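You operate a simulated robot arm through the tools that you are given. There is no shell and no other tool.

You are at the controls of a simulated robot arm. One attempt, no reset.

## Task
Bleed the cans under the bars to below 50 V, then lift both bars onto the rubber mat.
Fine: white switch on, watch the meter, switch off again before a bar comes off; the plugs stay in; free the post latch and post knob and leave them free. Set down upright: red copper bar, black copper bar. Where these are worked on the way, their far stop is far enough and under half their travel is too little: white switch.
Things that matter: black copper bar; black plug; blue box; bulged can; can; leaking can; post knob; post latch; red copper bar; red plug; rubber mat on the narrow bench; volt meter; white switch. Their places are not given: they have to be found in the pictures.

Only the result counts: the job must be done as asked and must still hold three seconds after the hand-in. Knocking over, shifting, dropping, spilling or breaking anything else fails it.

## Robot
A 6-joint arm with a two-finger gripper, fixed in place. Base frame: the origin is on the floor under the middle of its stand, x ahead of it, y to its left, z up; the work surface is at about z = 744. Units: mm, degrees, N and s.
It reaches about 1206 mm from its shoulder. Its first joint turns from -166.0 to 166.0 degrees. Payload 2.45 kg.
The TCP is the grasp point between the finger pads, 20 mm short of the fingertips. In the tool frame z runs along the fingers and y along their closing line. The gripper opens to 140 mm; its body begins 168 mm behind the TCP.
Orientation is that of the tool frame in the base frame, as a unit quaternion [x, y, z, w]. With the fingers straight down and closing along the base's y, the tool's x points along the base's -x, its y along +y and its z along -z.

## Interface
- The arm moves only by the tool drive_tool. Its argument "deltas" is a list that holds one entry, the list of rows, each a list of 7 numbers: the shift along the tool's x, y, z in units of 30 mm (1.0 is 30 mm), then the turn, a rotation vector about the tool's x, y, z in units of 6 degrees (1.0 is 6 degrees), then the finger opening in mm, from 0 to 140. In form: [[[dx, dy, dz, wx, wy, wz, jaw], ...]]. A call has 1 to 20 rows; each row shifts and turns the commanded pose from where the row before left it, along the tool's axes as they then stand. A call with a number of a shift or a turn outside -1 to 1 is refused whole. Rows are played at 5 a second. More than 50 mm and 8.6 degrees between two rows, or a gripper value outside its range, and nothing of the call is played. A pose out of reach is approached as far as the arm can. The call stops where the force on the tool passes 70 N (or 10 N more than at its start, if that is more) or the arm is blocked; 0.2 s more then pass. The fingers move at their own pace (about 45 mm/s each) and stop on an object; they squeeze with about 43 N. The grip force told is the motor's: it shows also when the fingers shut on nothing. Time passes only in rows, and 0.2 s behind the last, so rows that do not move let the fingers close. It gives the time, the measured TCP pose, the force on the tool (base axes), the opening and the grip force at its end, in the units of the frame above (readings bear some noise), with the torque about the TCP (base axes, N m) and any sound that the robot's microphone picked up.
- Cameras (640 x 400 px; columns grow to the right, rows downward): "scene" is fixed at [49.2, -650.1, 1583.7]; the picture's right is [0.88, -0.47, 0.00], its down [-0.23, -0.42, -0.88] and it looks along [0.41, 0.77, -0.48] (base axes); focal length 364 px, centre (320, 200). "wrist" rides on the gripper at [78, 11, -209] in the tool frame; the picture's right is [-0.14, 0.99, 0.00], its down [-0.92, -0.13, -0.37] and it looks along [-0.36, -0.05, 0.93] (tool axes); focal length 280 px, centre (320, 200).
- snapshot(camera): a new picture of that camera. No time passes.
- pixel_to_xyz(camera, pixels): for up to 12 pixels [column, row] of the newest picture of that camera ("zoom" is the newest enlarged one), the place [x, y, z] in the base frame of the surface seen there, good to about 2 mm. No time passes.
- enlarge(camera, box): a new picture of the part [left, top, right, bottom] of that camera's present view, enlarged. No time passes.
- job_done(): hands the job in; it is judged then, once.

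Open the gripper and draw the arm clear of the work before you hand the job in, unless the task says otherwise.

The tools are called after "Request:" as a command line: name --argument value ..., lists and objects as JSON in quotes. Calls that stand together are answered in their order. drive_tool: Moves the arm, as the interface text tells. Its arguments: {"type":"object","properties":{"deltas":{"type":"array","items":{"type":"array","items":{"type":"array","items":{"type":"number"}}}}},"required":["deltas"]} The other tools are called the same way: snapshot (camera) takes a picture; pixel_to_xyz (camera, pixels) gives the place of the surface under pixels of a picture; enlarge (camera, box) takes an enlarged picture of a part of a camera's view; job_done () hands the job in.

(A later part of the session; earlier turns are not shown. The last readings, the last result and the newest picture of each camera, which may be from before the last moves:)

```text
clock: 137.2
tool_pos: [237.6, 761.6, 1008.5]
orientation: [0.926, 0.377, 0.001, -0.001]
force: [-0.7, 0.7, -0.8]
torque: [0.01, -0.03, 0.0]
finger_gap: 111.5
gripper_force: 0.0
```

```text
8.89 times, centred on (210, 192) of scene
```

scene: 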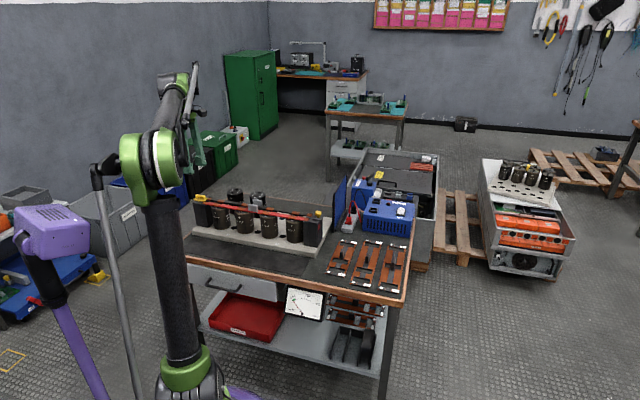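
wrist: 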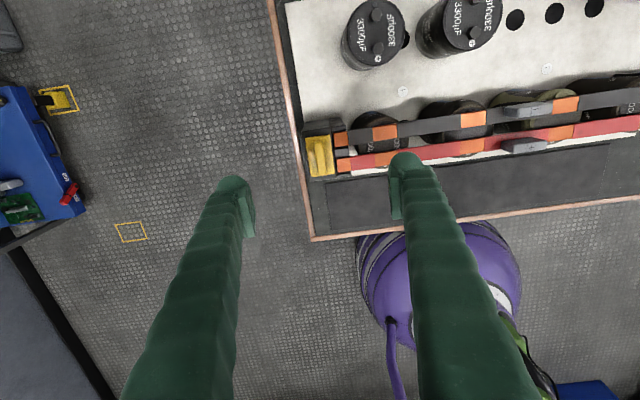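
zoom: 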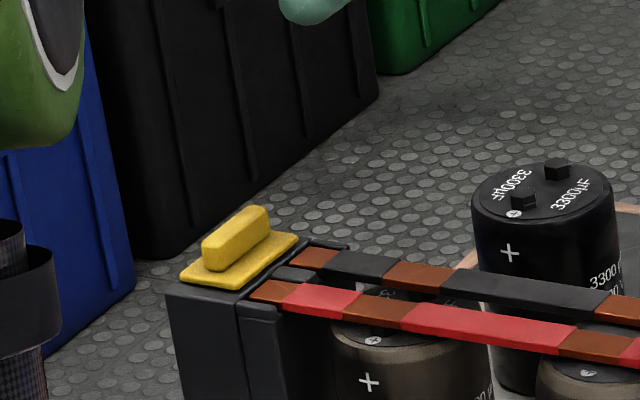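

The latch is turned a full quarter, off the bars. I turn the tool back by 180° to the earlier orientation at this height.

Request:
drive_tool --deltas '[[[0, 0, -0.5, 0, 0, 1, 140], [0, 0, 0, 0, 0, 1, 140], [0, 0, 0, 0, 0, 1, 140], [0, 0, 0, 0, 0, 1, 140], [0, 0, 0, 0, 0, 1, 140], [0, 0, 0, 0, 0, 1, 140], [0, 0, 0, 0, 0, 1, 140], [0, 0, 0, 0, 0, 1, 140], [0, 0, 0, 0, 0, 1, 140], [0, 0, 0, 0, 0, 1, 140], [0, 0, 0, 0, 0, 1, 140], [0, 0, 0, 0, 0, 1, 140], [0, 0, 0, 0, 0, 1, 140], [0, 0, 0, 0, 0, 1, 140], [0, 0, 0, 0, 0, 1, 140], [0, 0, 0, 0, 0, 1, 140], [0, 0, 0, 0, 0, 1, 140], [0, 0, 0, 0, 0, 1, 140], [0, 0, 0, 0, 0, 1, 140], [0, 0, 0, 0, 0, 1, 140]]]'

Request:
drive_tool --deltas '[[[0, 0, 0, 0, 0, 1, 140], [0, 0, 0, 0, 0, 1, 140], [0, 0, 0, 0, 0, 1, 140], [0, 0, 0, 0, 0, 1, 140], [0, 0, 0, 0, 0, 1, 140], [0, 0, 0, 0, 0, 1, 140], [0, 0, 0, 0, 0, 1, 140], [0, 0, 0, 0, 0, 1, 140], [0, 0, 0, 0, 0, 1, 140], [0, 0, 0, 0, 0, 0.9, 140]]]'

Request:
enlarge --camera "scene" --box '[270, 280, 340, 330]'

```text
clock: 141.4
tool_pos: [238.8, 760.5, 1021.8]
orientation: [0.79, -0.614, 0.001, 0.0]
force: [0.0, -0.3, 0.2]
torque: [-0.02, 0.03, -0.03]
finger_gap: 139.9
gripper_force: 0.0
```

```text
clock: 143.6
tool_pos: [239.0, 760.7, 1022.4]
orientation: [-0.381, 0.924, 0.0, 0.001]
force: [-0.4, -0.2, 0.8]
torque: [0.03, 0.02, 0.02]
finger_gap: 140.1
gripper_force: 0.0
```

```text
8.00 times, centred on (305, 305) of scene
```

zoom: 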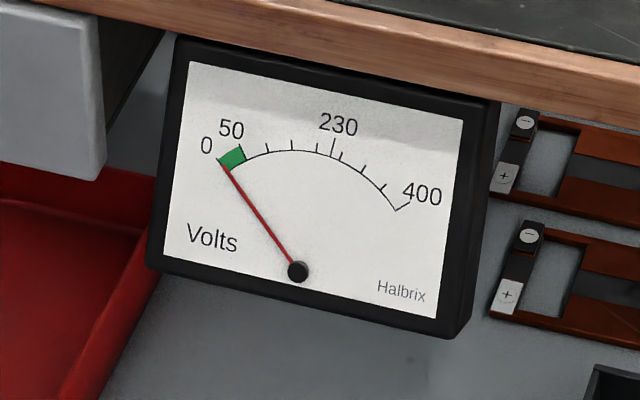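

Meter still about 8 V. I move above the red bar's handle (s≈-122, w≈682) and descend to z≈930 with the jaw at 90 for a closer look.

Request:
drive_tool --deltas '[[[0.092, -0.915, 0, 0, 0, 0, 140], [0.092, -0.915, 0, 0, 0, 0, 140], [0.092, -0.915, 0, 0, 0, 0, 140], [0.092, -0.915, 0, 0, 0, 0, 140], [0.092, -0.915, 0, 0, 0, 0, 140], [0.092, -0.915, 0, 0, 0, 0, 140], [0.092, -0.915, 0, 0, 0, 0, 120], [0.092, -0.915, 0, 0, 0, 0, 100], [0.092, -0.915, 0, 0, 0, 0, 90], [0, 0, 1, 0, 0, 0, 90], [0, 0, 1, 0, 0, 0, 90], [0, 0, 1, 0, 0, 0, 90]]]'

Request:
snapshot --camera "wrist"

Request:
enlarge --camera "wrist" --box '[245, 120, 395, 220]'

Request:
enlarge --camera "scene" --box '[225, 180, 285, 225]'

```text
clock: 146.2
tool_pos: [394.7, 568.0, 929.6]
orientation: [-0.382, 0.924, 0.001, 0.001]
force: [0.5, -0.1, 0.7]
torque: [0.02, 0.0, 0.0]
finger_gap: 89.8
gripper_force: 0.1
```

```text
taken
```

wrist: 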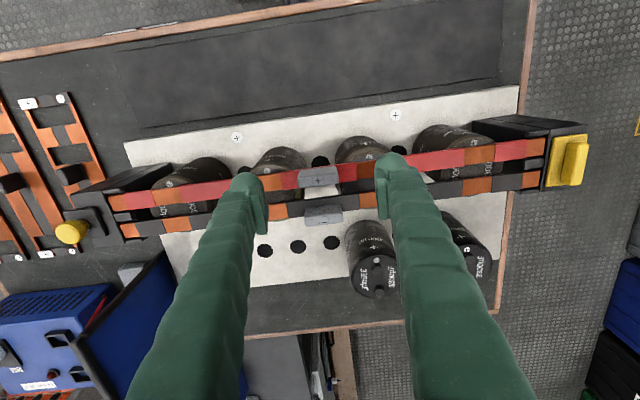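

```text
4.00 times, centred on (320, 170) of wrist
```

zoom: 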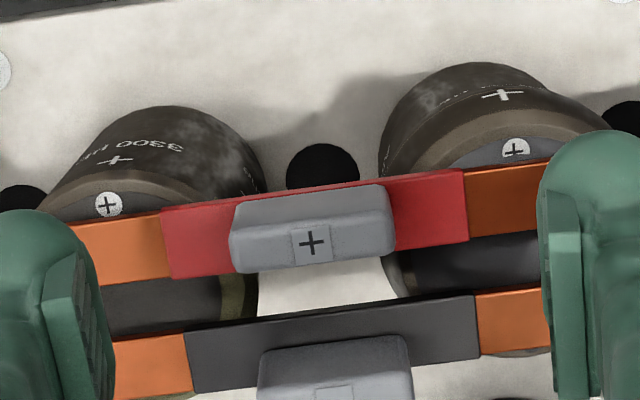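

```text
8.89 times, centred on (255, 202) of scene
```

zoom: 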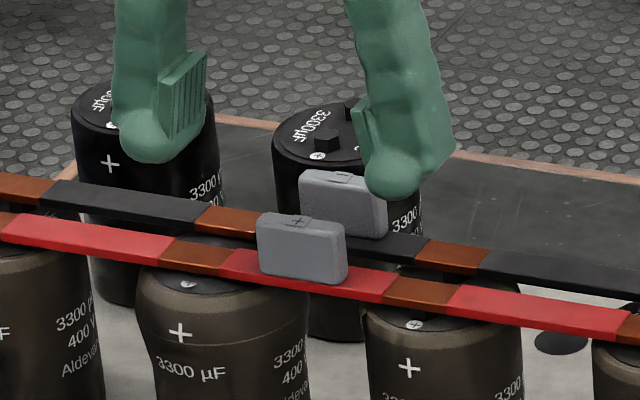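

I measure the red handle's top face and ends, and both bars near it.

Request:
pixel_to_xyz --camera "zoom" --pixels '[[240, 255], [312, 245], [385, 235], [312, 230], [312, 262], [240, 215], [380, 205], [190, 240], [430, 215], [335, 360], [270, 370], [400, 355]]'

Request:
pixel_to_xyz --camera "wrist" --pixels '[[115, 205], [545, 145], [125, 232], [543, 172], [300, 182], [339, 177], [308, 218], [341, 213], [265, 205], [380, 165]]'

```text
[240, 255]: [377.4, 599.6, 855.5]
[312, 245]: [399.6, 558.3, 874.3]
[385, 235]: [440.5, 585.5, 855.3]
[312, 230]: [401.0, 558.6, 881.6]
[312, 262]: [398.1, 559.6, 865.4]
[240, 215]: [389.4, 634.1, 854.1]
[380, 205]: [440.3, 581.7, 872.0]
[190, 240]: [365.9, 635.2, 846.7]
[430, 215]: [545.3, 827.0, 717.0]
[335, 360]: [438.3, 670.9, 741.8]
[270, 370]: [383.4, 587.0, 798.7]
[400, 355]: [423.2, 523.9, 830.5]
```

```text
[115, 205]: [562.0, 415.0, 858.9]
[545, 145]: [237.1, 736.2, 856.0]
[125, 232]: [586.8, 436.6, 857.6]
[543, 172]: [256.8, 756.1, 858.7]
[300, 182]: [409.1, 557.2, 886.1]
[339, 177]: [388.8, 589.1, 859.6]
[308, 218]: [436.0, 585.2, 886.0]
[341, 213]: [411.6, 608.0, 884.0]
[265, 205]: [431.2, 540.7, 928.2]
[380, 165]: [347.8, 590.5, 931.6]
```

That zoom was the scene one; I take the wrist enlargement again and measure on it.

Request:
enlarge --camera "wrist" --box '[280, 150, 360, 230]'

Request:
pixel_to_xyz --camera "wrist" --pixels '[[304, 184], [320, 181], [335, 178], [320, 178], [320, 184], [303, 178], [335, 171], [318, 217], [325, 219], [337, 215], [325, 211], [311, 220]]'

```text
5.00 times, centred on (320, 190) of wrist
```

zoom: 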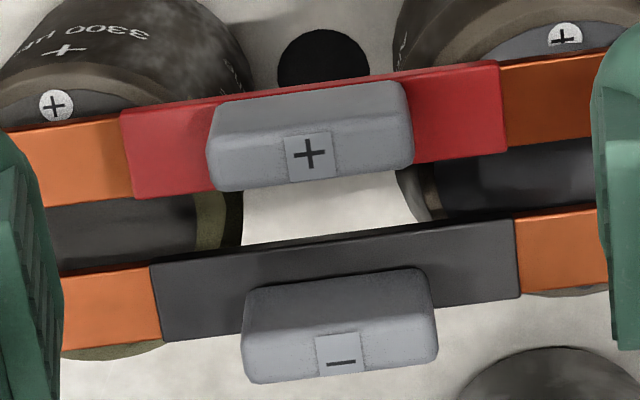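

```text
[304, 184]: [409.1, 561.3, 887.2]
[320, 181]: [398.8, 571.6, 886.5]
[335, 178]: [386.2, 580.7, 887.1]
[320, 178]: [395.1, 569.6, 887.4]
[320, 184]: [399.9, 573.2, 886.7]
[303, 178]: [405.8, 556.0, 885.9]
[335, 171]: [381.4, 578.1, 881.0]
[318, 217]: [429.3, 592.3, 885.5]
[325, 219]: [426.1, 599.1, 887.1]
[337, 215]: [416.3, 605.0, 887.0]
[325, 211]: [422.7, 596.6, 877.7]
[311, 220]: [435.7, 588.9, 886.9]
```

Red handle: centre (397.8,571), 40 mm long, top z≈887. I align, descend to z≈883 (tips ~3.5 mm above the bar) and close on its ends.

Request:
drive_tool --deltas '[[[-0.143, 0, 0.3, 0, 0, 0, 75], [0, 0, 0.6, 0, 0, 0, 70], [0, 0, 0.65, 0, 0, 0, 70], [0, 0, 0, 0, 0, 0, 55], [0, 0, 0, 0, 0, 0, 46]]]'

Request:
snapshot --camera "wrist"

Request:
enlarge --camera "wrist" --box '[255, 110, 385, 210]'

Request:
enlarge --camera "scene" --box '[225, 180, 285, 225]'

```text
clock: 147.4
tool_pos: [399.5, 570.3, 884.7]
orientation: [-0.383, 0.924, 0.0, 0.0]
force: [0.1, -0.8, -0.3]
torque: [-0.01, -0.02, -0.03]
finger_gap: 46.1
gripper_force: 0.0
```

```text
taken
```

wrist: 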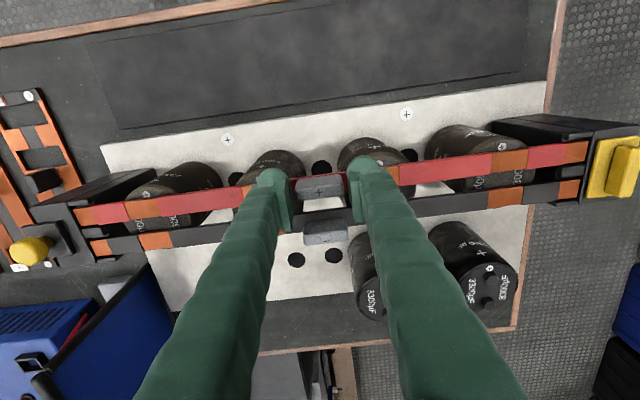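

```text
4.00 times, centred on (320, 160) of wrist
```

zoom: 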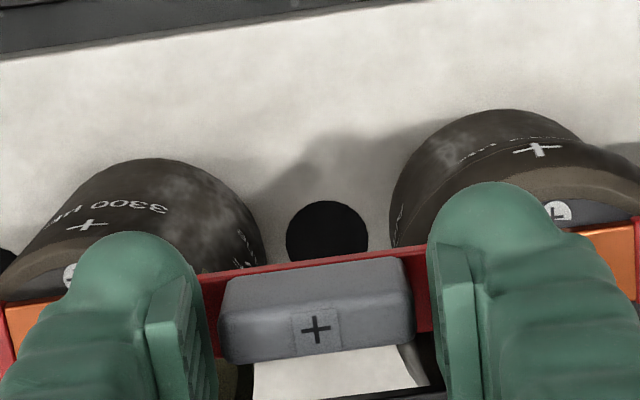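

```text
8.89 times, centred on (255, 202) of scene
```

zoom: 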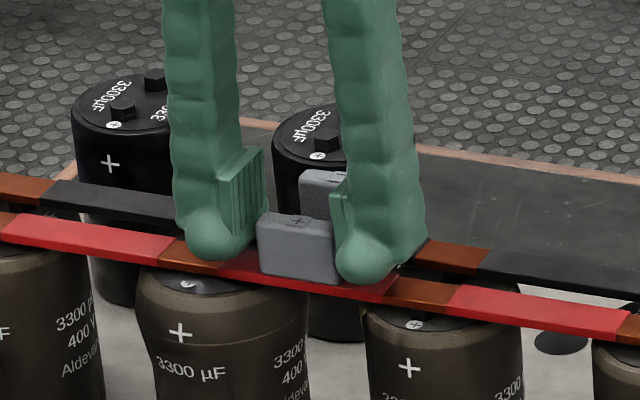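

The pads straddle the handle. I close to grip and read the side force.

Request:
drive_tool --deltas '[[[0, 0, 0, 0, 0, 0, 42], [0, 0, 0, 0, 0, 0, 38], [0, 0, 0, 0, 0, 0, 34], [0, 0, 0, 0, 0, 0, 32]]]'

Request:
enlarge --camera "wrist" --box '[255, 110, 385, 210]'

```text
clock: 148.4
tool_pos: [400.1, 570.8, 886.3]
orientation: [-0.383, 0.924, 0.0, 0.002]
force: [-0.1, -1.1, 0.0]
torque: [-0.02, 0.01, 0.01]
finger_gap: 39.2
gripper_force: 43.5
```

```text
4.00 times, centred on (320, 160) of wrist
```

zoom: 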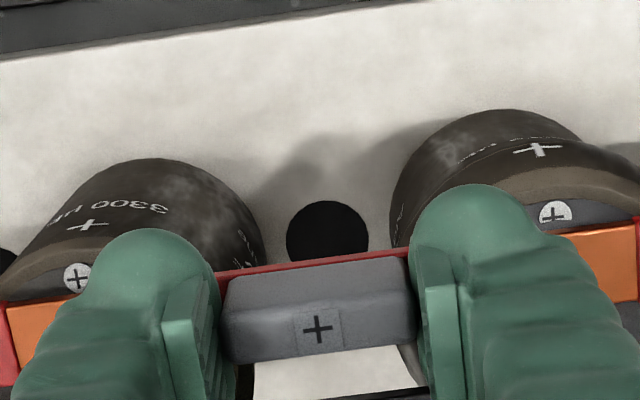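

Firm grip (39.2 mm, 43 N) and no side force. I lift slowly 6 mm and read the load.

Request:
drive_tool --deltas '[[[0, 0, -0.1, 0, 0, 0, 32], [0, 0, -0.1, 0, 0, 0, 32], [0, 0, 0, 0, 0, 0, 32]]]'

Request:
enlarge --camera "scene" --box '[190, 185, 340, 250]'

```text
clock: 149.2
tool_pos: [399.1, 569.9, 892.6]
orientation: [-0.382, 0.924, 0.0, 0.002]
force: [0.3, -0.1, -4.0]
torque: [-0.01, 0.0, -0.03]
finger_gap: 38.8
gripper_force: 43.5
```

```text
4.27 times, centred on (265, 218) of scene
```

zoom: 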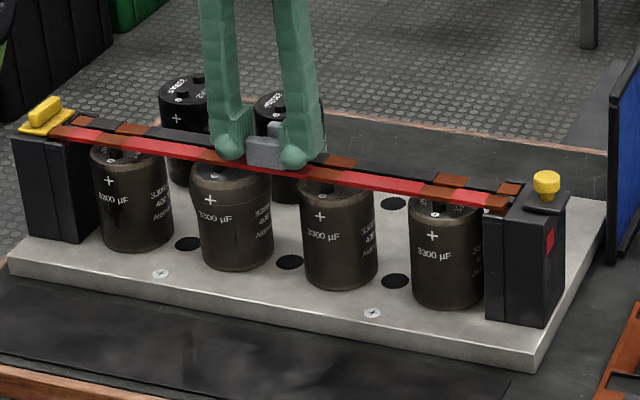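

The bar is up with about 4 N of weight, level. I raise it another 60 mm smoothly.

Request:
drive_tool --deltas '[[[0, 0, -0.3, 0, 0, 0, 32], [0, 0, -0.5, 0, 0, 0, 32], [0, 0, -0.5, 0, 0, 0, 32], [0, 0, -0.5, 0, 0, 0, 32], [0, 0, -0.3, 0, 0, 0, 32], [0, 0, 0, 0, 0, 0, 32]]]'

Request:
snapshot --camera "wrist"

Request:
snapshot --camera "scene"

Request:
enlarge --camera "scene" --box '[190, 170, 340, 250]'

```text
clock: 150.6
tool_pos: [398.4, 571.6, 954.3]
orientation: [-0.383, 0.924, 0.0, 0.002]
force: [-0.7, 0.7, -4.7]
torque: [-0.03, -0.01, -0.01]
finger_gap: 38.8
gripper_force: 42.7
```

```text
taken
```

wrist: 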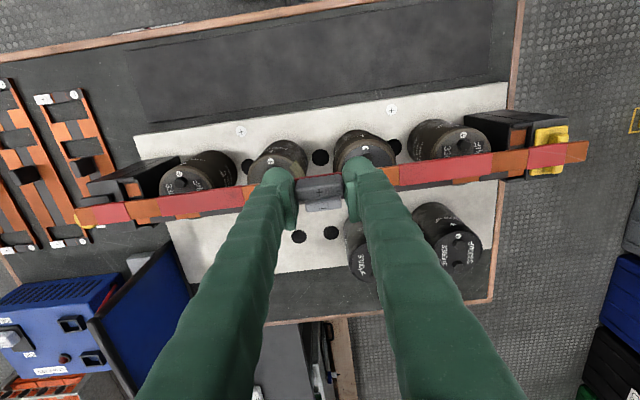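

```text
taken
```

scene: 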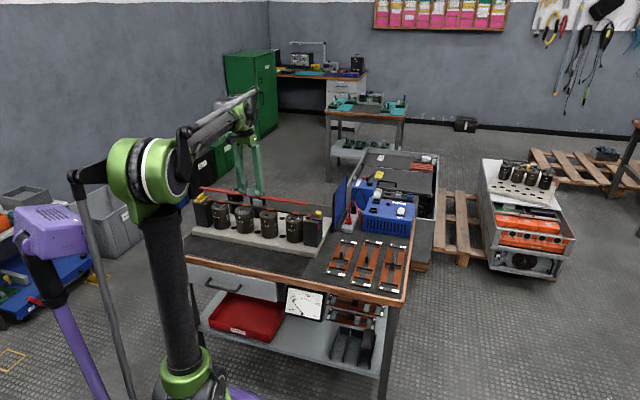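

```text
4.27 times, centred on (265, 210) of scene
```

zoom: 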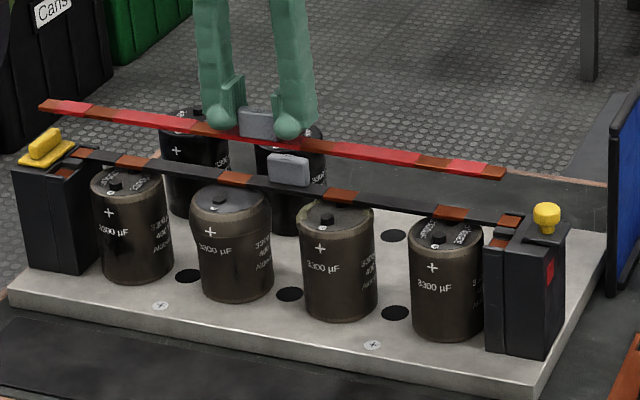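

The red bar is up. I check that it is level and where its ends are.

Request:
pixel_to_xyz --camera "wrist" --pixels '[[100, 216], [570, 152], [90, 215], [583, 150], [200, 203], [440, 168], [320, 188], [320, 205]]'

```text
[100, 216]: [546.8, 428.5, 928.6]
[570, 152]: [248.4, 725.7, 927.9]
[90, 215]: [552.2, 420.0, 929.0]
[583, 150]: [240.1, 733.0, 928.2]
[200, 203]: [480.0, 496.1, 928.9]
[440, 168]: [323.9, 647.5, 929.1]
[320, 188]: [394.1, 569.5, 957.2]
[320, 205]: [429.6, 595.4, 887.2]
```

The bar is level (top 25.8 mm below the TCP). I carry it 138 mm toward the robot over the mat, then lower to about 10 mm above it.

Request:
drive_tool --deltas '[[[0.5, 0, 0, 0, 0, 0, 32], [0.9, 0, 0, 0, 0, 0, 32], [0.9, 0, 0, 0, 0, 0, 32], [0.9, 0, 0, 0, 0, 0, 32], [0.9, 0, 0, 0, 0, 0, 32], [0.5, 0, 0, 0, 0, 0, 32], [0, 0, 0, 0, 0, 0, 32], [0, 0, 0.5, 0, 0, 0, 32], [0, 0, 0.8, 0, 0, 0, 32], [0, 0, 0.8, 0, 0, 0, 32], [0, 0, 0.8, 0, 0, 0, 32], [0, 0, 0.8, 0, 0, 0, 32], [0, 0, 0.5, 0, 0, 0, 32], [0, 0, 0, 0, 0, 0, 32]]]'

Request:
snapshot --camera "wrist"

Request:
snapshot --camera "scene"

Request:
enlarge --camera "scene" --box '[170, 210, 330, 300]'

```text
clock: 153.6
tool_pos: [301.3, 473.4, 829.1]
orientation: [-0.383, 0.924, 0.0, 0.001]
force: [-0.1, 0.1, -3.9]
torque: [-0.01, -0.03, -0.04]
finger_gap: 38.9
gripper_force: 43.4
```

```text
taken
```

wrist: 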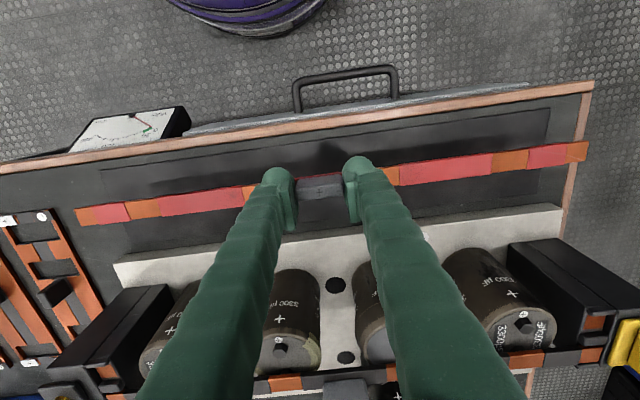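

```text
taken
```

scene: 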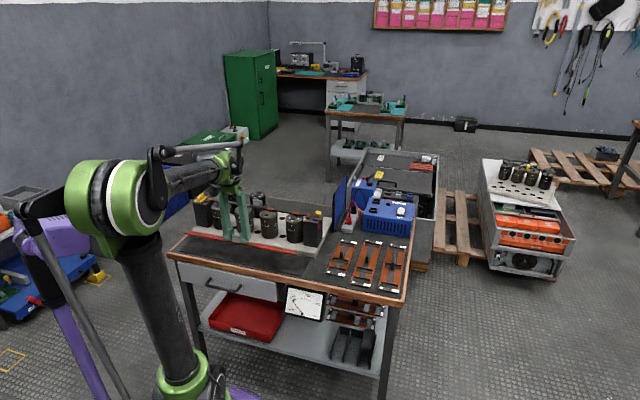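

```text
4.00 times, centred on (250, 255) of scene
```

zoom: 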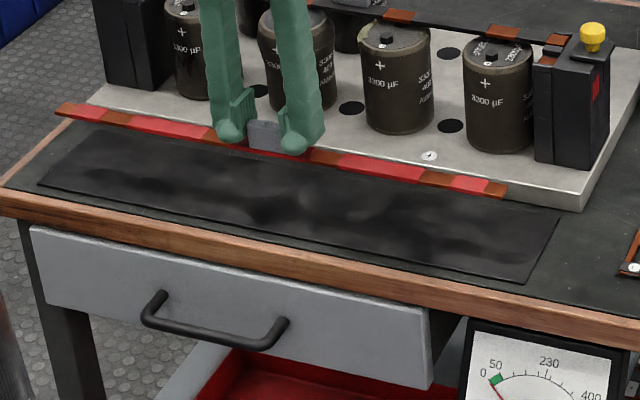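

The bar hangs over the mat (s≈-122, w≈548). I lower it another 62 mm, then proceed in small steps.

Request:
drive_tool --deltas '[[[0, 0, 0.6, 0, 0, 0, 32], [0, 0, 0.6, 0, 0, 0, 32], [0, 0, 0.5, 0, 0, 0, 32], [0, 0, 0.37, 0, 0, 0, 32], [0, 0, 0, 0, 0, 0, 32]]]'

Request:
snapshot --camera "wrist"

Request:
enlarge --camera "scene" --box '[170, 220, 330, 290]'

Request:
pixel_to_xyz --camera "wrist" --pixels '[[90, 215], [570, 152], [200, 203], [440, 168], [240, 130], [400, 105], [130, 190], [120, 250], [540, 180], [530, 125]]'

```text
clock: 154.8
tool_pos: [303.0, 474.6, 766.6]
orientation: [-0.383, 0.924, 0.0, 0.0]
force: [-0.3, -0.2, -2.8]
torque: [0.0, 0.01, 0.0]
finger_gap: 38.7
gripper_force: 43.4
```

```text
taken
```

wrist: 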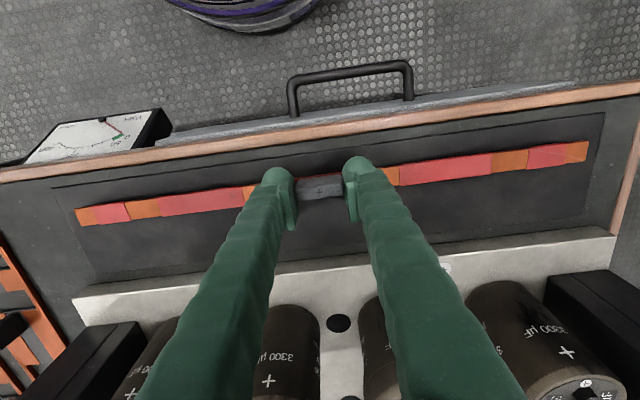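

```text
4.00 times, centred on (250, 255) of scene
```

zoom: 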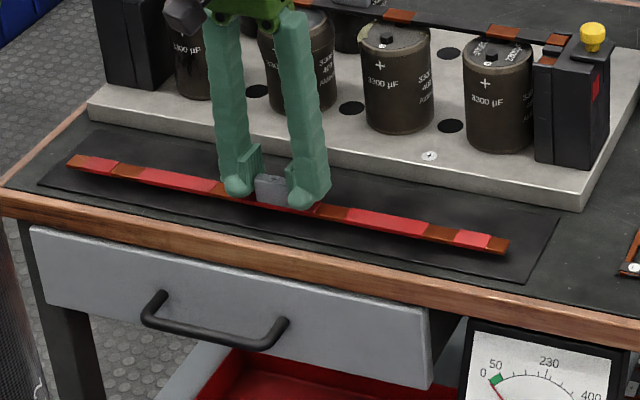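

```text
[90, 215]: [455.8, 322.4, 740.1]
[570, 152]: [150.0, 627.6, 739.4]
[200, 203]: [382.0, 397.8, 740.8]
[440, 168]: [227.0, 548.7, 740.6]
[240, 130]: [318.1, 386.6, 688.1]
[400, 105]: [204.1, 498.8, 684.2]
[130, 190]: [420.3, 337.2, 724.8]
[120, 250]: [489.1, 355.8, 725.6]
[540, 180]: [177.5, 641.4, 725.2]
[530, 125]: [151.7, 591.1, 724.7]
```

The bar top is at z≈740, the mat at 725. I lower in 2–3 mm steps and watch the load go.

Request:
drive_tool --deltas '[[[0, 0, 0.1, 0, 0, 0, 32], [0, 0, 0.1, 0, 0, 0, 32], [0, 0, 0, 0, 0, 0, 32]]]'

Request:
drive_tool --deltas '[[[0, 0, 0.06, 0, 0, 0, 32], [0, 0, 0, 0, 0, 0, 32]]]'

Request:
enlarge --camera "scene" --box '[180, 230, 250, 270]'

```text
clock: 155.6
tool_pos: [301.7, 474.0, 760.3]
orientation: [-0.382, 0.924, 0.0, 0.001]
force: [0.3, -0.2, -3.2]
torque: [0.03, -0.03, 0.0]
finger_gap: 38.8
gripper_force: 43.4
```

```text
clock: 156.2
tool_pos: [300.5, 474.5, 759.9]
orientation: [-0.383, 0.924, 0.0, 0.001]
force: [0.1, -0.2, -3.5]
torque: [-0.02, 0.07, -0.01]
finger_gap: 38.8
gripper_force: 42.7
```

```text
9.14 times, centred on (215, 250) of scene
```

zoom: 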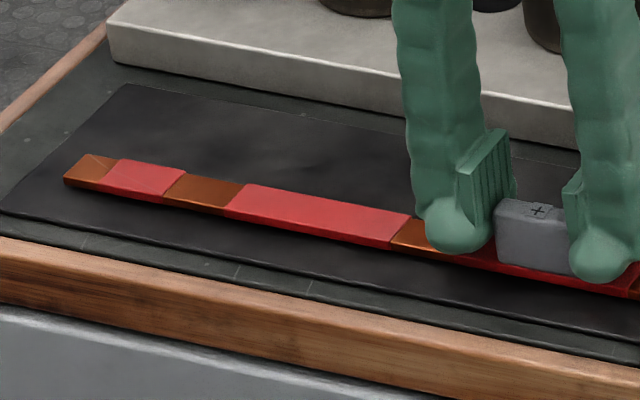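

Still hanging (3.5 N). I go on lowering 2 mm at a time.

Request:
drive_tool --deltas '[[[0, 0, 0.06, 0, 0, 0, 32], [0, 0, 0, 0, 0, 0, 32]]]'

Request:
drive_tool --deltas '[[[0, 0, 0.05, 0, 0, 0, 32], [0, 0, 0, 0, 0, 0, 32]]]'

```text
clock: 156.8
tool_pos: [301.1, 474.3, 756.6]
orientation: [-0.383, 0.924, 0.0, 0.001]
force: [0.4, -0.8, -2.9]
torque: [0.0, 0.0, -0.01]
finger_gap: 38.8
gripper_force: 42.9
```

```text
clock: 157.4
tool_pos: [301.7, 473.6, 756.9]
orientation: [-0.382, 0.924, 0.001, 0.001]
force: [-1.0, -1.0, 21.4]
torque: [-0.02, 0.02, -0.02]
finger_gap: 38.8
gripper_force: 42.8
```

The bar touches down (21 N). I ease up slightly and open the fingers.

Request:
drive_tool --deltas '[[[0, 0, -0.015, 0, 0, 0, 32], [0, 0, 0, 0, 0, 0, 44], [0, 0, 0, 0, 0, 0, 55], [0, 0, 0, 0, 0, 0, 65]]]'

Request:
snapshot --camera "wrist"

Request:
enlarge --camera "scene" --box '[170, 220, 330, 290]'

```text
clock: 158.4
tool_pos: [301.1, 473.5, 756.1]
orientation: [-0.382, 0.924, 0.0, 0.001]
force: [-0.1, 0.5, 0.3]
torque: [0.02, -0.01, -0.03]
finger_gap: 64.8
gripper_force: 0.1
```

```text
taken
```

wrist: 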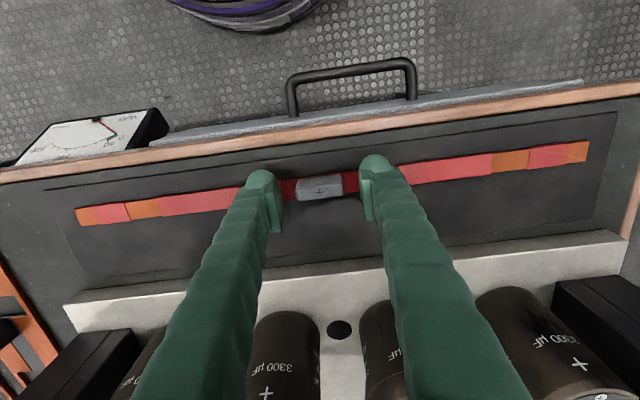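

```text
4.00 times, centred on (250, 255) of scene
```

zoom: 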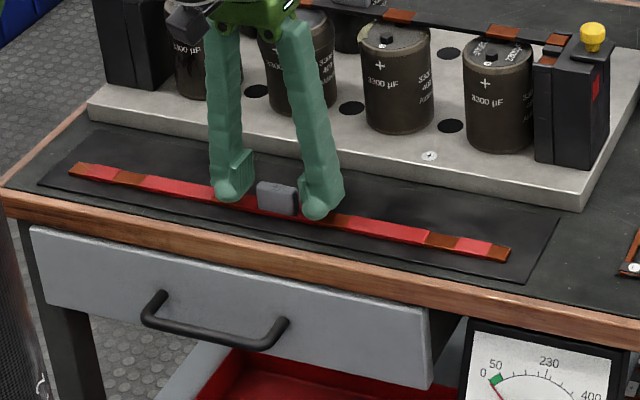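

The red bar lies flat on the mat with its handle up. I lift straight up to z≈966 and move over to the black bar's handle (s≈-122, w≈723.5).

Request:
drive_tool --deltas '[[[0, 0, -0.5, 0, 0, 0, 70], [0, 0, -1, 0, 0, 0, 80], [0, 0, -1, 0, 0, 0, 90], [0, 0, -1, 0, 0, 0, 90], [0, 0, -1, 0, 0, 0, 90], [0, 0, -1, 0, 0, 0, 90], [0, 0, -1, 0, 0, 0, 90], [0, 0, -0.5, 0, 0, 0, 90], [-0.9, 0, 0, 0, 0, 0, 90], [-0.98, 0, 0, 0, 0, 0, 90], [-0.98, 0, 0, 0, 0, 0, 90], [-0.98, 0, 0, 0, 0, 0, 90], [-0.98, 0, 0, 0, 0, 0, 90], [-0.98, 0, 0, 0, 0, 0, 90], [0, 0, 0.9, 0, 0, 0, 90]]]'

Request:
snapshot --camera "wrist"

Request:
enlarge --camera "wrist" --box '[270, 130, 370, 210]'

Request:
enlarge --camera "scene" --box '[170, 170, 330, 290]'

```text
clock: 161.6
tool_pos: [426.0, 598.1, 940.5]
orientation: [-0.383, 0.924, 0.0, 0.001]
force: [-0.8, 0.0, 0.4]
torque: [0.04, 0.01, 0.0]
finger_gap: 90.1
gripper_force: 0.1
```

```text
taken
```

wrist: 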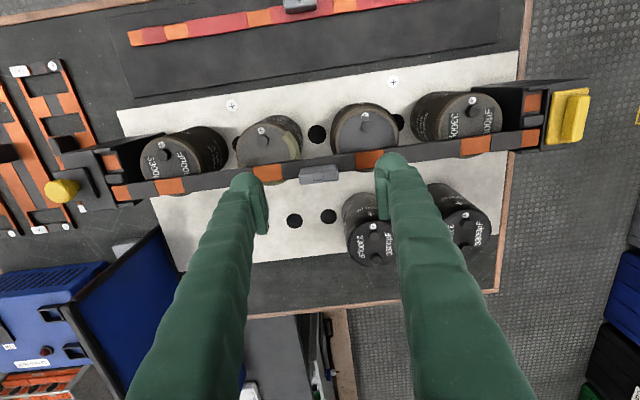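

```text
5.00 times, centred on (320, 170) of wrist
```

zoom: 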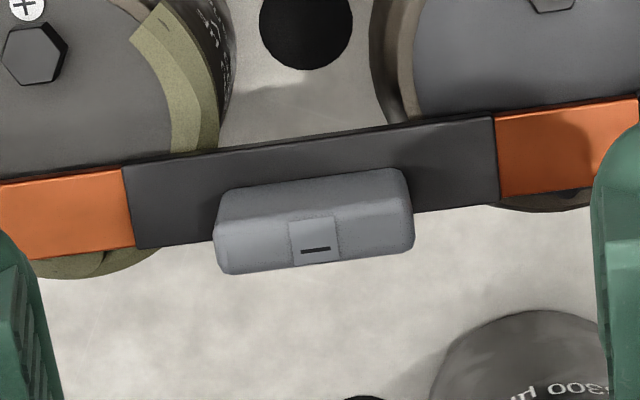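

```text
3.33 times, centred on (250, 230) of scene
```

zoom: 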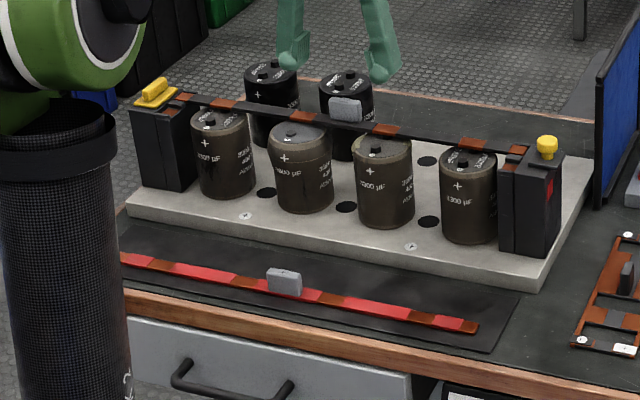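

The red bar rests on the mat; cans are unmoved. I measure the black handle's top from here.

Request:
pixel_to_xyz --camera "wrist" --pixels '[[302, 182], [319, 180], [335, 177], [319, 177], [319, 182], [310, 172], [200, 183], [440, 150], [115, 194], [537, 137], [270, 173], [365, 160]]'

```text
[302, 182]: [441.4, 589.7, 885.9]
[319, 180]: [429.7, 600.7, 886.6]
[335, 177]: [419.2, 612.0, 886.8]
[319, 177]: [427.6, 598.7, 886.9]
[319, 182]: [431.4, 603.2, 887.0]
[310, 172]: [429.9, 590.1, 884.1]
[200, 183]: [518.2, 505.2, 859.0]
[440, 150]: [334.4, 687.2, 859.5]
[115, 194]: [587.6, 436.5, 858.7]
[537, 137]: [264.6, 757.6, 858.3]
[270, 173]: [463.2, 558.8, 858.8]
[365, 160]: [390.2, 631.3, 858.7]
```

Black handle centre is about s=-121, w≈726.5. I align, descend to z≈884.5 and close on its ends.

Request:
drive_tool --deltas '[[[-0.077, -0.02, 0.6, 0, 0, 0, 80], [0, 0, 0.65, 0, 0, 0, 70], [0, 0, 0.62, 0, 0, 0, 70], [0, 0, 0, 0, 0, 0, 55], [0, 0, 0, 0, 0, 0, 48]]]'

Request:
snapshot --camera "wrist"

Request:
enlarge --camera "wrist" --box '[255, 110, 385, 210]'

Request:
enlarge --camera "scene" --box '[225, 175, 285, 225]'

```text
clock: 162.8
tool_pos: [425.7, 597.7, 883.5]
orientation: [-0.382, 0.924, 0.0, 0.002]
force: [-1.1, -0.4, -0.6]
torque: [0.03, 0.01, -0.02]
finger_gap: 47.8
gripper_force: 0.1
```

```text
taken
```

wrist: 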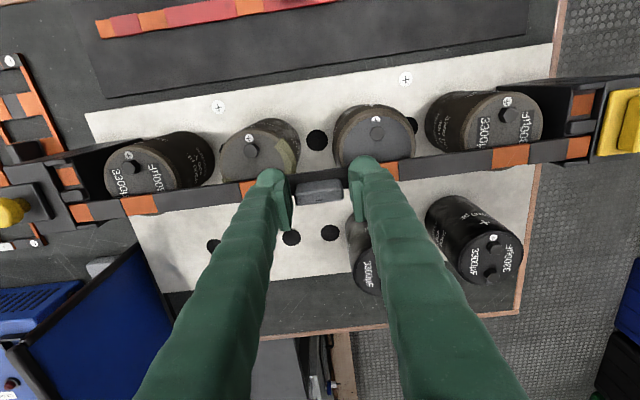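

```text
4.00 times, centred on (320, 160) of wrist
```

zoom: 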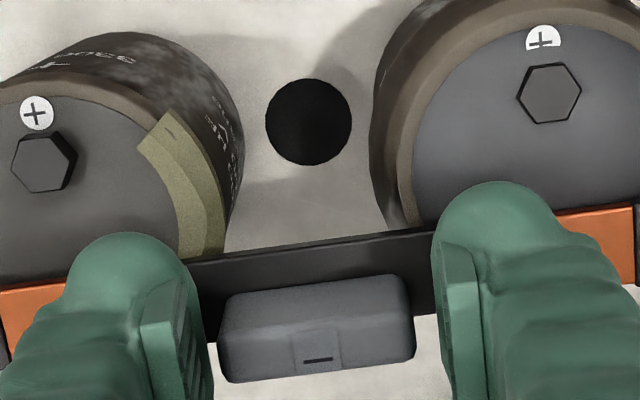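

```text
8.00 times, centred on (255, 200) of scene
```

zoom: 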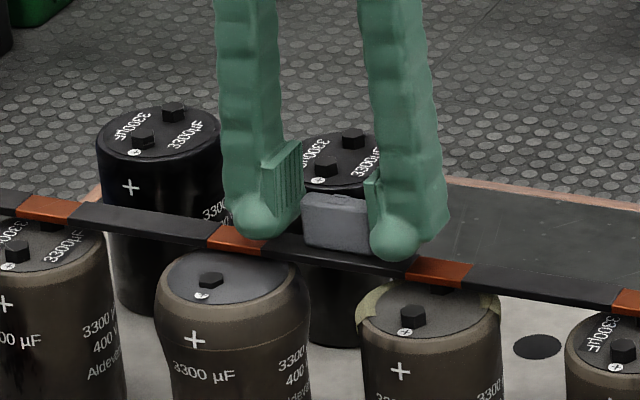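

The handle sits about 4 mm further out than the jaw centre. I shift 4 mm outward and close.

Request:
drive_tool --deltas '[[[-0.14, 0, 0, 0, 0, 0, 48], [0, 0, 0, 0, 0, 0, 42], [0, 0, 0, 0, 0, 0, 38], [0, 0, 0, 0, 0, 0, 34], [0, 0, 0, 0, 0, 0, 32]]]'

Request:
enlarge --camera "wrist" --box '[255, 110, 385, 210]'

```text
clock: 164.0
tool_pos: [429.7, 600.4, 885.0]
orientation: [-0.383, 0.924, 0.001, 0.0]
force: [1.1, -0.9, -0.1]
torque: [-0.04, -0.03, 0.02]
finger_gap: 38.6
gripper_force: 42.2
```

```text
4.00 times, centred on (320, 160) of wrist
```

zoom: 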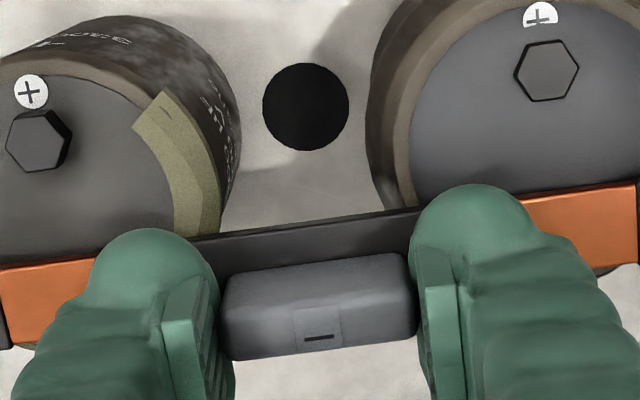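

Gripped (38.6 mm, 42 N), no side force. I lift slowly first.

Request:
drive_tool --deltas '[[[0, 0, -0.1, 0, 0, 0, 32], [0, 0, -0.1, 0, 0, 0, 32], [0, 0, -0.1, 0, 0, 0, 32], [0, 0, 0, 0, 0, 0, 32]]]'

Request:
enlarge --camera "scene" --box '[190, 175, 340, 250]'

```text
clock: 165.0
tool_pos: [429.8, 601.2, 890.4]
orientation: [-0.383, 0.924, 0.001, 0.001]
force: [-0.1, -0.7, -3.0]
torque: [0.01, -0.04, -0.02]
finger_gap: 38.8
gripper_force: 43.3
```

```text
4.27 times, centred on (265, 212) of scene
```

zoom: 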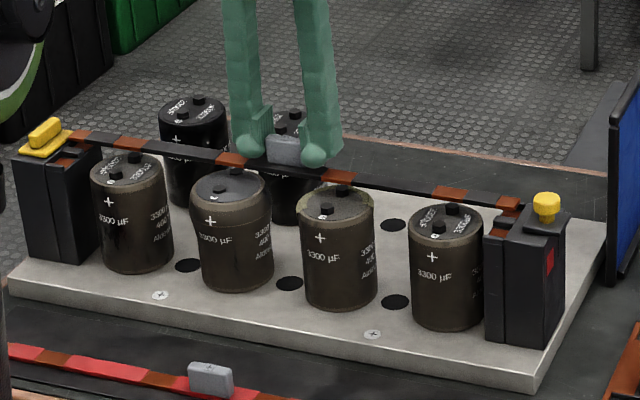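

The black bar is coming up level. I raise it to z≈955 and carry it toward the mat (Δw ≈ -131 mm), then lower partly.

Request:
drive_tool --deltas '[[[0, 0, -0.3, 0, 0, 0, 32], [0, 0, -0.5, 0, 0, 0, 32], [0, 0, -0.5, 0, 0, 0, 32], [0, 0, -0.5, 0, 0, 0, 32], [0, 0, -0.35, 0, 0, 0, 32], [0, 0, 0, 0, 0, 0, 32], [0.5, 0, 0, 0, 0, 0, 32], [0.85, 0, 0, 0, 0, 0, 32], [0.85, 0, 0, 0, 0, 0, 32], [0.85, 0, 0, 0, 0, 0, 32], [0.85, 0, 0, 0, 0, 0, 32], [0.48, 0, 0, 0, 0, 0, 32], [0, 0, 0, 0, 0, 0, 32]]]'

Request:
snapshot --camera "wrist"

Request:
enlarge --camera "scene" --box '[170, 170, 330, 290]'

```text
clock: 167.8
tool_pos: [335.7, 507.2, 957.0]
orientation: [-0.383, 0.924, 0.0, 0.002]
force: [0.2, 0.4, -4.0]
torque: [0.01, -0.03, 0.01]
finger_gap: 38.9
gripper_force: 42.4
```

```text
taken
```

wrist: 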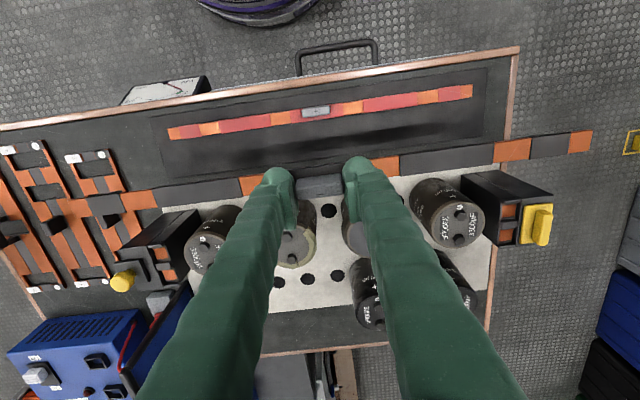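

```text
3.33 times, centred on (250, 230) of scene
```

zoom: 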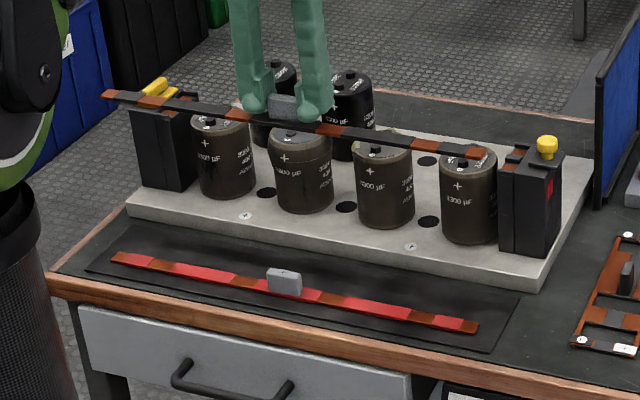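

The bar hangs at w≈596. I verify the red bar's and mat's positions before lowering.

Request:
pixel_to_xyz --camera "wrist" --pixels '[[235, 125], [385, 103], [316, 112], [170, 133], [472, 92], [316, 122], [316, 160], [250, 170], [160, 180], [485, 133], [130, 198], [575, 143]]'

Request:
enlarge --camera "wrist" --box '[140, 60, 500, 220]'

```text
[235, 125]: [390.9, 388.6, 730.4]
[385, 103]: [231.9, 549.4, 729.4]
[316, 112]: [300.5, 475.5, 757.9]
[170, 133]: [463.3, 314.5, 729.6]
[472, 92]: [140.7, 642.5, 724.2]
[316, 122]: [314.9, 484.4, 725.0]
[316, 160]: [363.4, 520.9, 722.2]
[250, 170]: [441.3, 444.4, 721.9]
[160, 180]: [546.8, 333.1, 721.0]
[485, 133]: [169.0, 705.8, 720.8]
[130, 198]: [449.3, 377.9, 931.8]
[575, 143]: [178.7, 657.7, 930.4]
```

```text
1.78 times, centred on (320, 140) of wrist
```

zoom: 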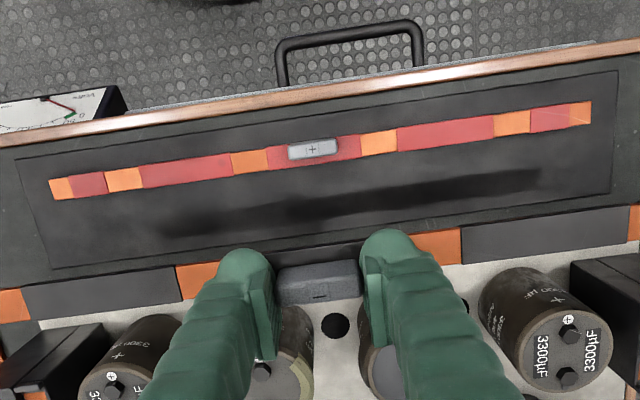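

Red bar lies at w≈550, mat back edge ≈618, so w≈596 is right for the black bar. I lower to about 10 mm above the mat.

Request:
drive_tool --deltas '[[[0, 0, 0.5, 0, 0, 0, 32], [0, 0, 0.8, 0, 0, 0, 32], [0, 0, 0.8, 0, 0, 0, 32], [0, 0, 0.8, 0, 0, 0, 32], [0, 0, 0.8, 0, 0, 0, 32], [0, 0, 0.8, 0, 0, 0, 32], [0, 0, 0.8, 0, 0, 0, 32], [0, 0, 0.6, 0, 0, 0, 32], [0, 0, 0.4, 0, 0, 0, 32], [0, 0, 0, 0, 0, 0, 32]]]'

Request:
snapshot --camera "wrist"

Request:
enlarge --camera "scene" --box '[170, 210, 330, 290]'

Request:
pixel_to_xyz --camera "wrist" --pixels '[[135, 198], [220, 188], [450, 157], [575, 142], [320, 188], [200, 220], [450, 190]]'

```text
clock: 170.0
tool_pos: [337.4, 506.4, 765.4]
orientation: [-0.383, 0.924, 0.001, 0.0]
force: [0.6, 0.4, -3.6]
torque: [0.0, 0.0, 0.0]
finger_gap: 39.0
gripper_force: 43.1
```

```text
taken
```

wrist: 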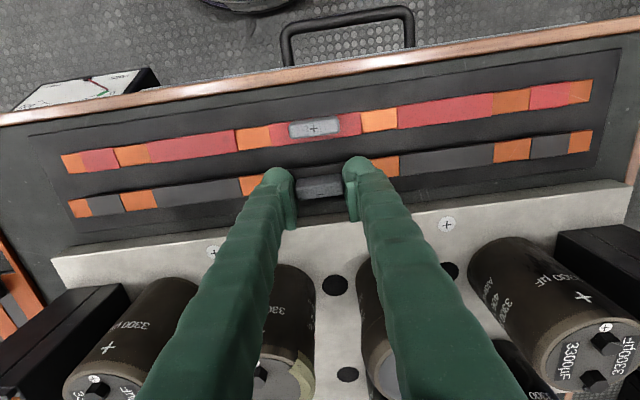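

```text
4.00 times, centred on (250, 250) of scene
```

zoom: 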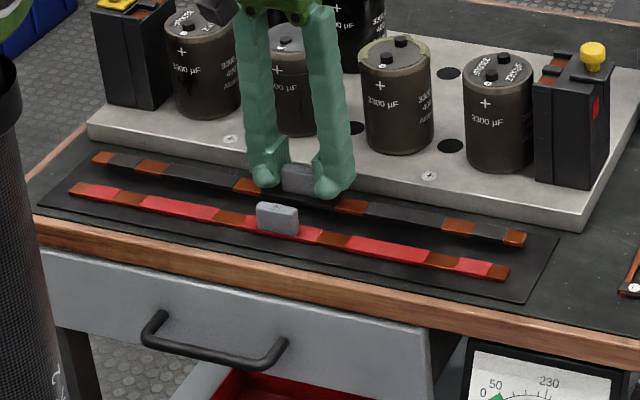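

```text
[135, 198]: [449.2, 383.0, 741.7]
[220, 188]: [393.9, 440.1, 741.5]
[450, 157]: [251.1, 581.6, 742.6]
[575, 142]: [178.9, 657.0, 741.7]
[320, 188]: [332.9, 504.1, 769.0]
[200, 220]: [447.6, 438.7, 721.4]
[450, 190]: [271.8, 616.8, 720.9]
```

The black bar's top is at z≈742, so 11–12 mm to go. I lower 9 mm, then small steps.

Request:
drive_tool --deltas '[[[0, 0, 0.1, 0, 0, 0, 32], [0, 0, 0.1, 0, 0, 0, 32], [0, 0, 0.08, 0, 0, 0, 32], [0, 0, 0, 0, 0, 0, 32]]]'

Request:
drive_tool --deltas '[[[0, 0, 0.05, 0, 0, 0, 32], [0, 0, 0, 0, 0, 0, 32]]]'

```text
clock: 171.0
tool_pos: [337.0, 508.1, 758.5]
orientation: [-0.383, 0.924, 0.0, 0.001]
force: [-0.1, 0.2, -3.3]
torque: [0.02, 0.01, 0.01]
finger_gap: 38.8
gripper_force: 42.9
```

```text
clock: 171.6
tool_pos: [336.3, 508.7, 758.1]
orientation: [-0.382, 0.924, 0.0, 0.001]
force: [-0.3, 0.7, -3.2]
torque: [-0.01, 0.02, 0.0]
finger_gap: 38.7
gripper_force: 43.1
```

Still hanging (3.2 N). I go on in 1.5 mm steps.

Request:
drive_tool --deltas '[[[0, 0, 0.05, 0, 0, 0, 32], [0, 0, 0, 0, 0, 0, 32]]]'

Request:
drive_tool --deltas '[[[0, 0, 0.04, 0, 0, 0, 32], [0, 0, 0, 0, 0, 0, 32]]]'

```text
clock: 172.2
tool_pos: [337.9, 508.8, 757.2]
orientation: [-0.382, 0.924, 0.0, 0.001]
force: [-0.3, -0.4, -3.5]
torque: [0.03, -0.01, -0.02]
finger_gap: 38.5
gripper_force: 42.9
```

```text
clock: 172.8
tool_pos: [336.6, 507.1, 755.8]
orientation: [-0.383, 0.924, 0.0, 0.0]
force: [0.2, -0.1, -2.8]
torque: [0.01, -0.01, 0.01]
finger_gap: 38.8
gripper_force: 43.2
```

Nearly there; another millimetre-sized step.

Request:
drive_tool --deltas '[[[0, 0, 0.035, 0, 0, 0, 32], [0, 0, 0, 0, 0, 0, 32]]]'

```text
clock: 173.4
tool_pos: [336.4, 509.1, 755.3]
orientation: [-0.383, 0.924, 0.001, 0.0]
force: [2.1, 1.0, 27.2]
torque: [-0.18, 0.11, -0.01]
finger_gap: 38.8
gripper_force: 43.1
```

The bar is down (27 N reaction). I ease up a little, open, and lift straight away.

Request:
drive_tool --deltas '[[[0, 0, -0.02, 0, 0, 0, 32], [0, 0, 0, 0, 0, 0, 44], [0, 0, 0, 0, 0, 0, 54], [0, 0, 0, 0, 0, 0, 62], [0, 0, -0.4, 0, 0, 0, 65], [0, 0, -0.9, 0, 0, 0, 70], [0, 0, -1, 0, 0, 0, 70], [0, 0, -1, 0, 0, 0, 70], [0, 0, -1, 0, 0, 0, 70], [0, 0, -1, 0, 0, 0, 80], [0, 0, -1, 0, 0, 0, 90], [0, 0, -1, 0, 0, 0, 100], [0, 0, -1, 0, 0, 0, 140], [0, 0, -1, 0, 0, 0, 140]]]'

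Request:
snapshot --camera "wrist"

Request:
snapshot --camera "scene"

Request:
enlarge --camera "scene" --box '[170, 180, 330, 290]'

Request:
enlarge --camera "scene" --box '[330, 170, 430, 240]'

Request:
enlarge --camera "scene" --box '[270, 280, 340, 330]'

```text
clock: 176.4
tool_pos: [334.5, 507.8, 1033.4]
orientation: [-0.382, 0.924, 0.001, 0.001]
force: [-0.2, -0.1, -0.8]
torque: [-0.03, 0.0, -0.01]
finger_gap: 140.0
gripper_force: 0.0
```

```text
taken
```

wrist: 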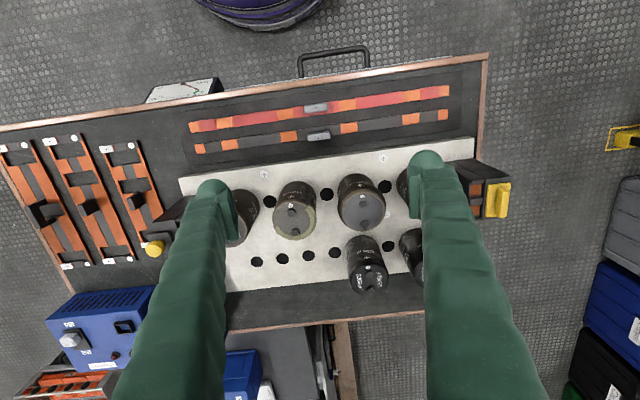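

```text
taken
```

scene: 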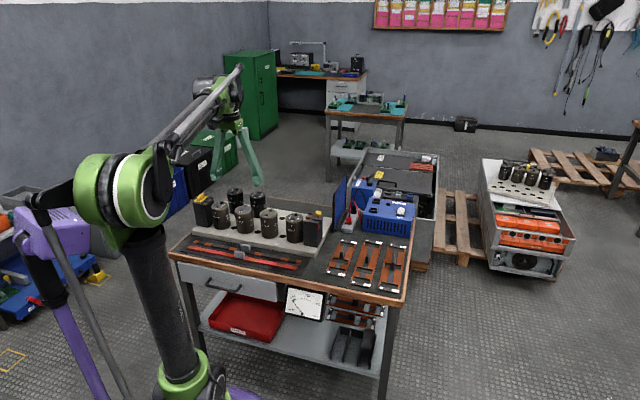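

```text
3.64 times, centred on (250, 235) of scene
```

zoom: 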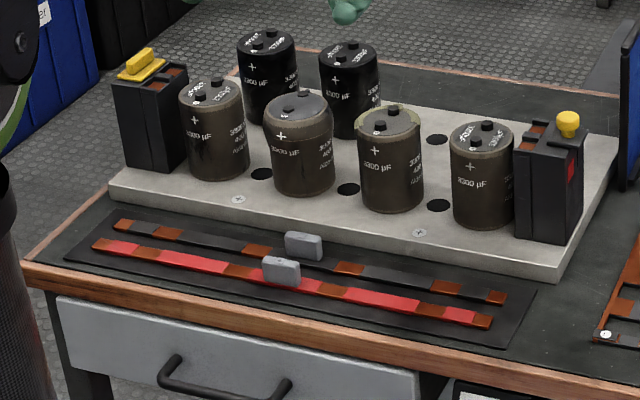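

```text
5.71 times, centred on (380, 205) of scene
```

zoom: 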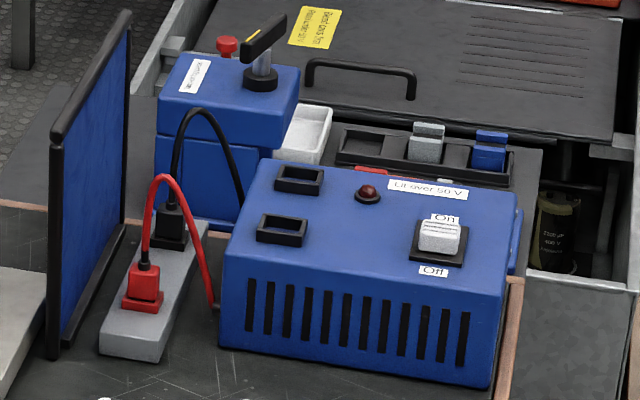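

```text
8.00 times, centred on (305, 305) of scene
```

zoom: 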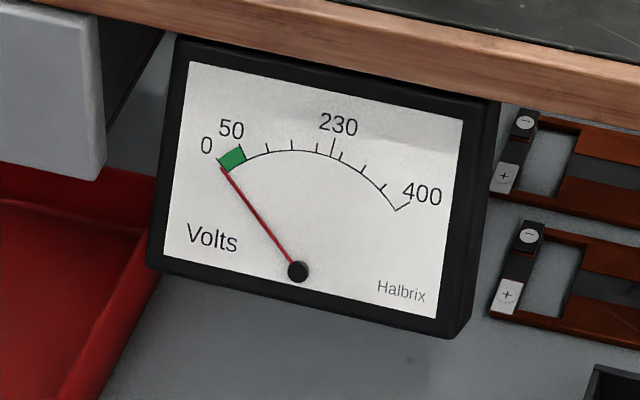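

Both bars lie on the mat, the switch is Off, plugs in, meter near 0. I verify the bars' final positions against the mat edges.

Request:
enlarge --camera "wrist" --box '[170, 60, 490, 180]'

Request:
pixel_to_xyz --camera "wrist" --pixels '[[191, 128], [448, 91], [197, 148], [446, 115], [316, 107], [318, 135], [250, 120], [250, 143], [380, 101], [380, 125], [184, 130], [465, 100]]'

```text
2.00 times, centred on (330, 120) of wrist
```

zoom: 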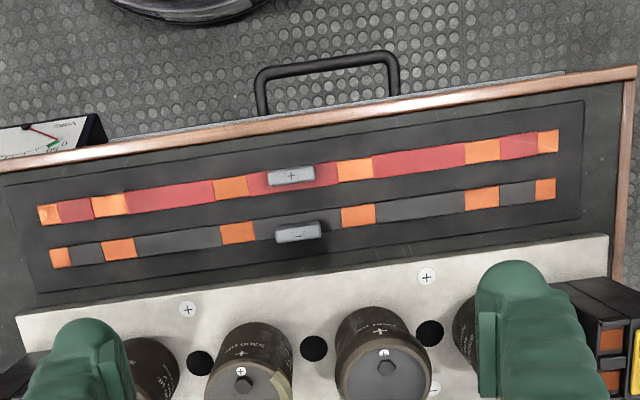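

```text
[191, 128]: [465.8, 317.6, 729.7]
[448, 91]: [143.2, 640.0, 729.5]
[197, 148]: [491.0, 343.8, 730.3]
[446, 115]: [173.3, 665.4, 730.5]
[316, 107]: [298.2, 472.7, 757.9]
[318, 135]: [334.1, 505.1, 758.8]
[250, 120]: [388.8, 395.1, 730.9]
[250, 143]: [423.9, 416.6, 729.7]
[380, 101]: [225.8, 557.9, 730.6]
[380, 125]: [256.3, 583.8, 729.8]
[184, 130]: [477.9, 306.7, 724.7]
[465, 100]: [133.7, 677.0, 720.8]
```

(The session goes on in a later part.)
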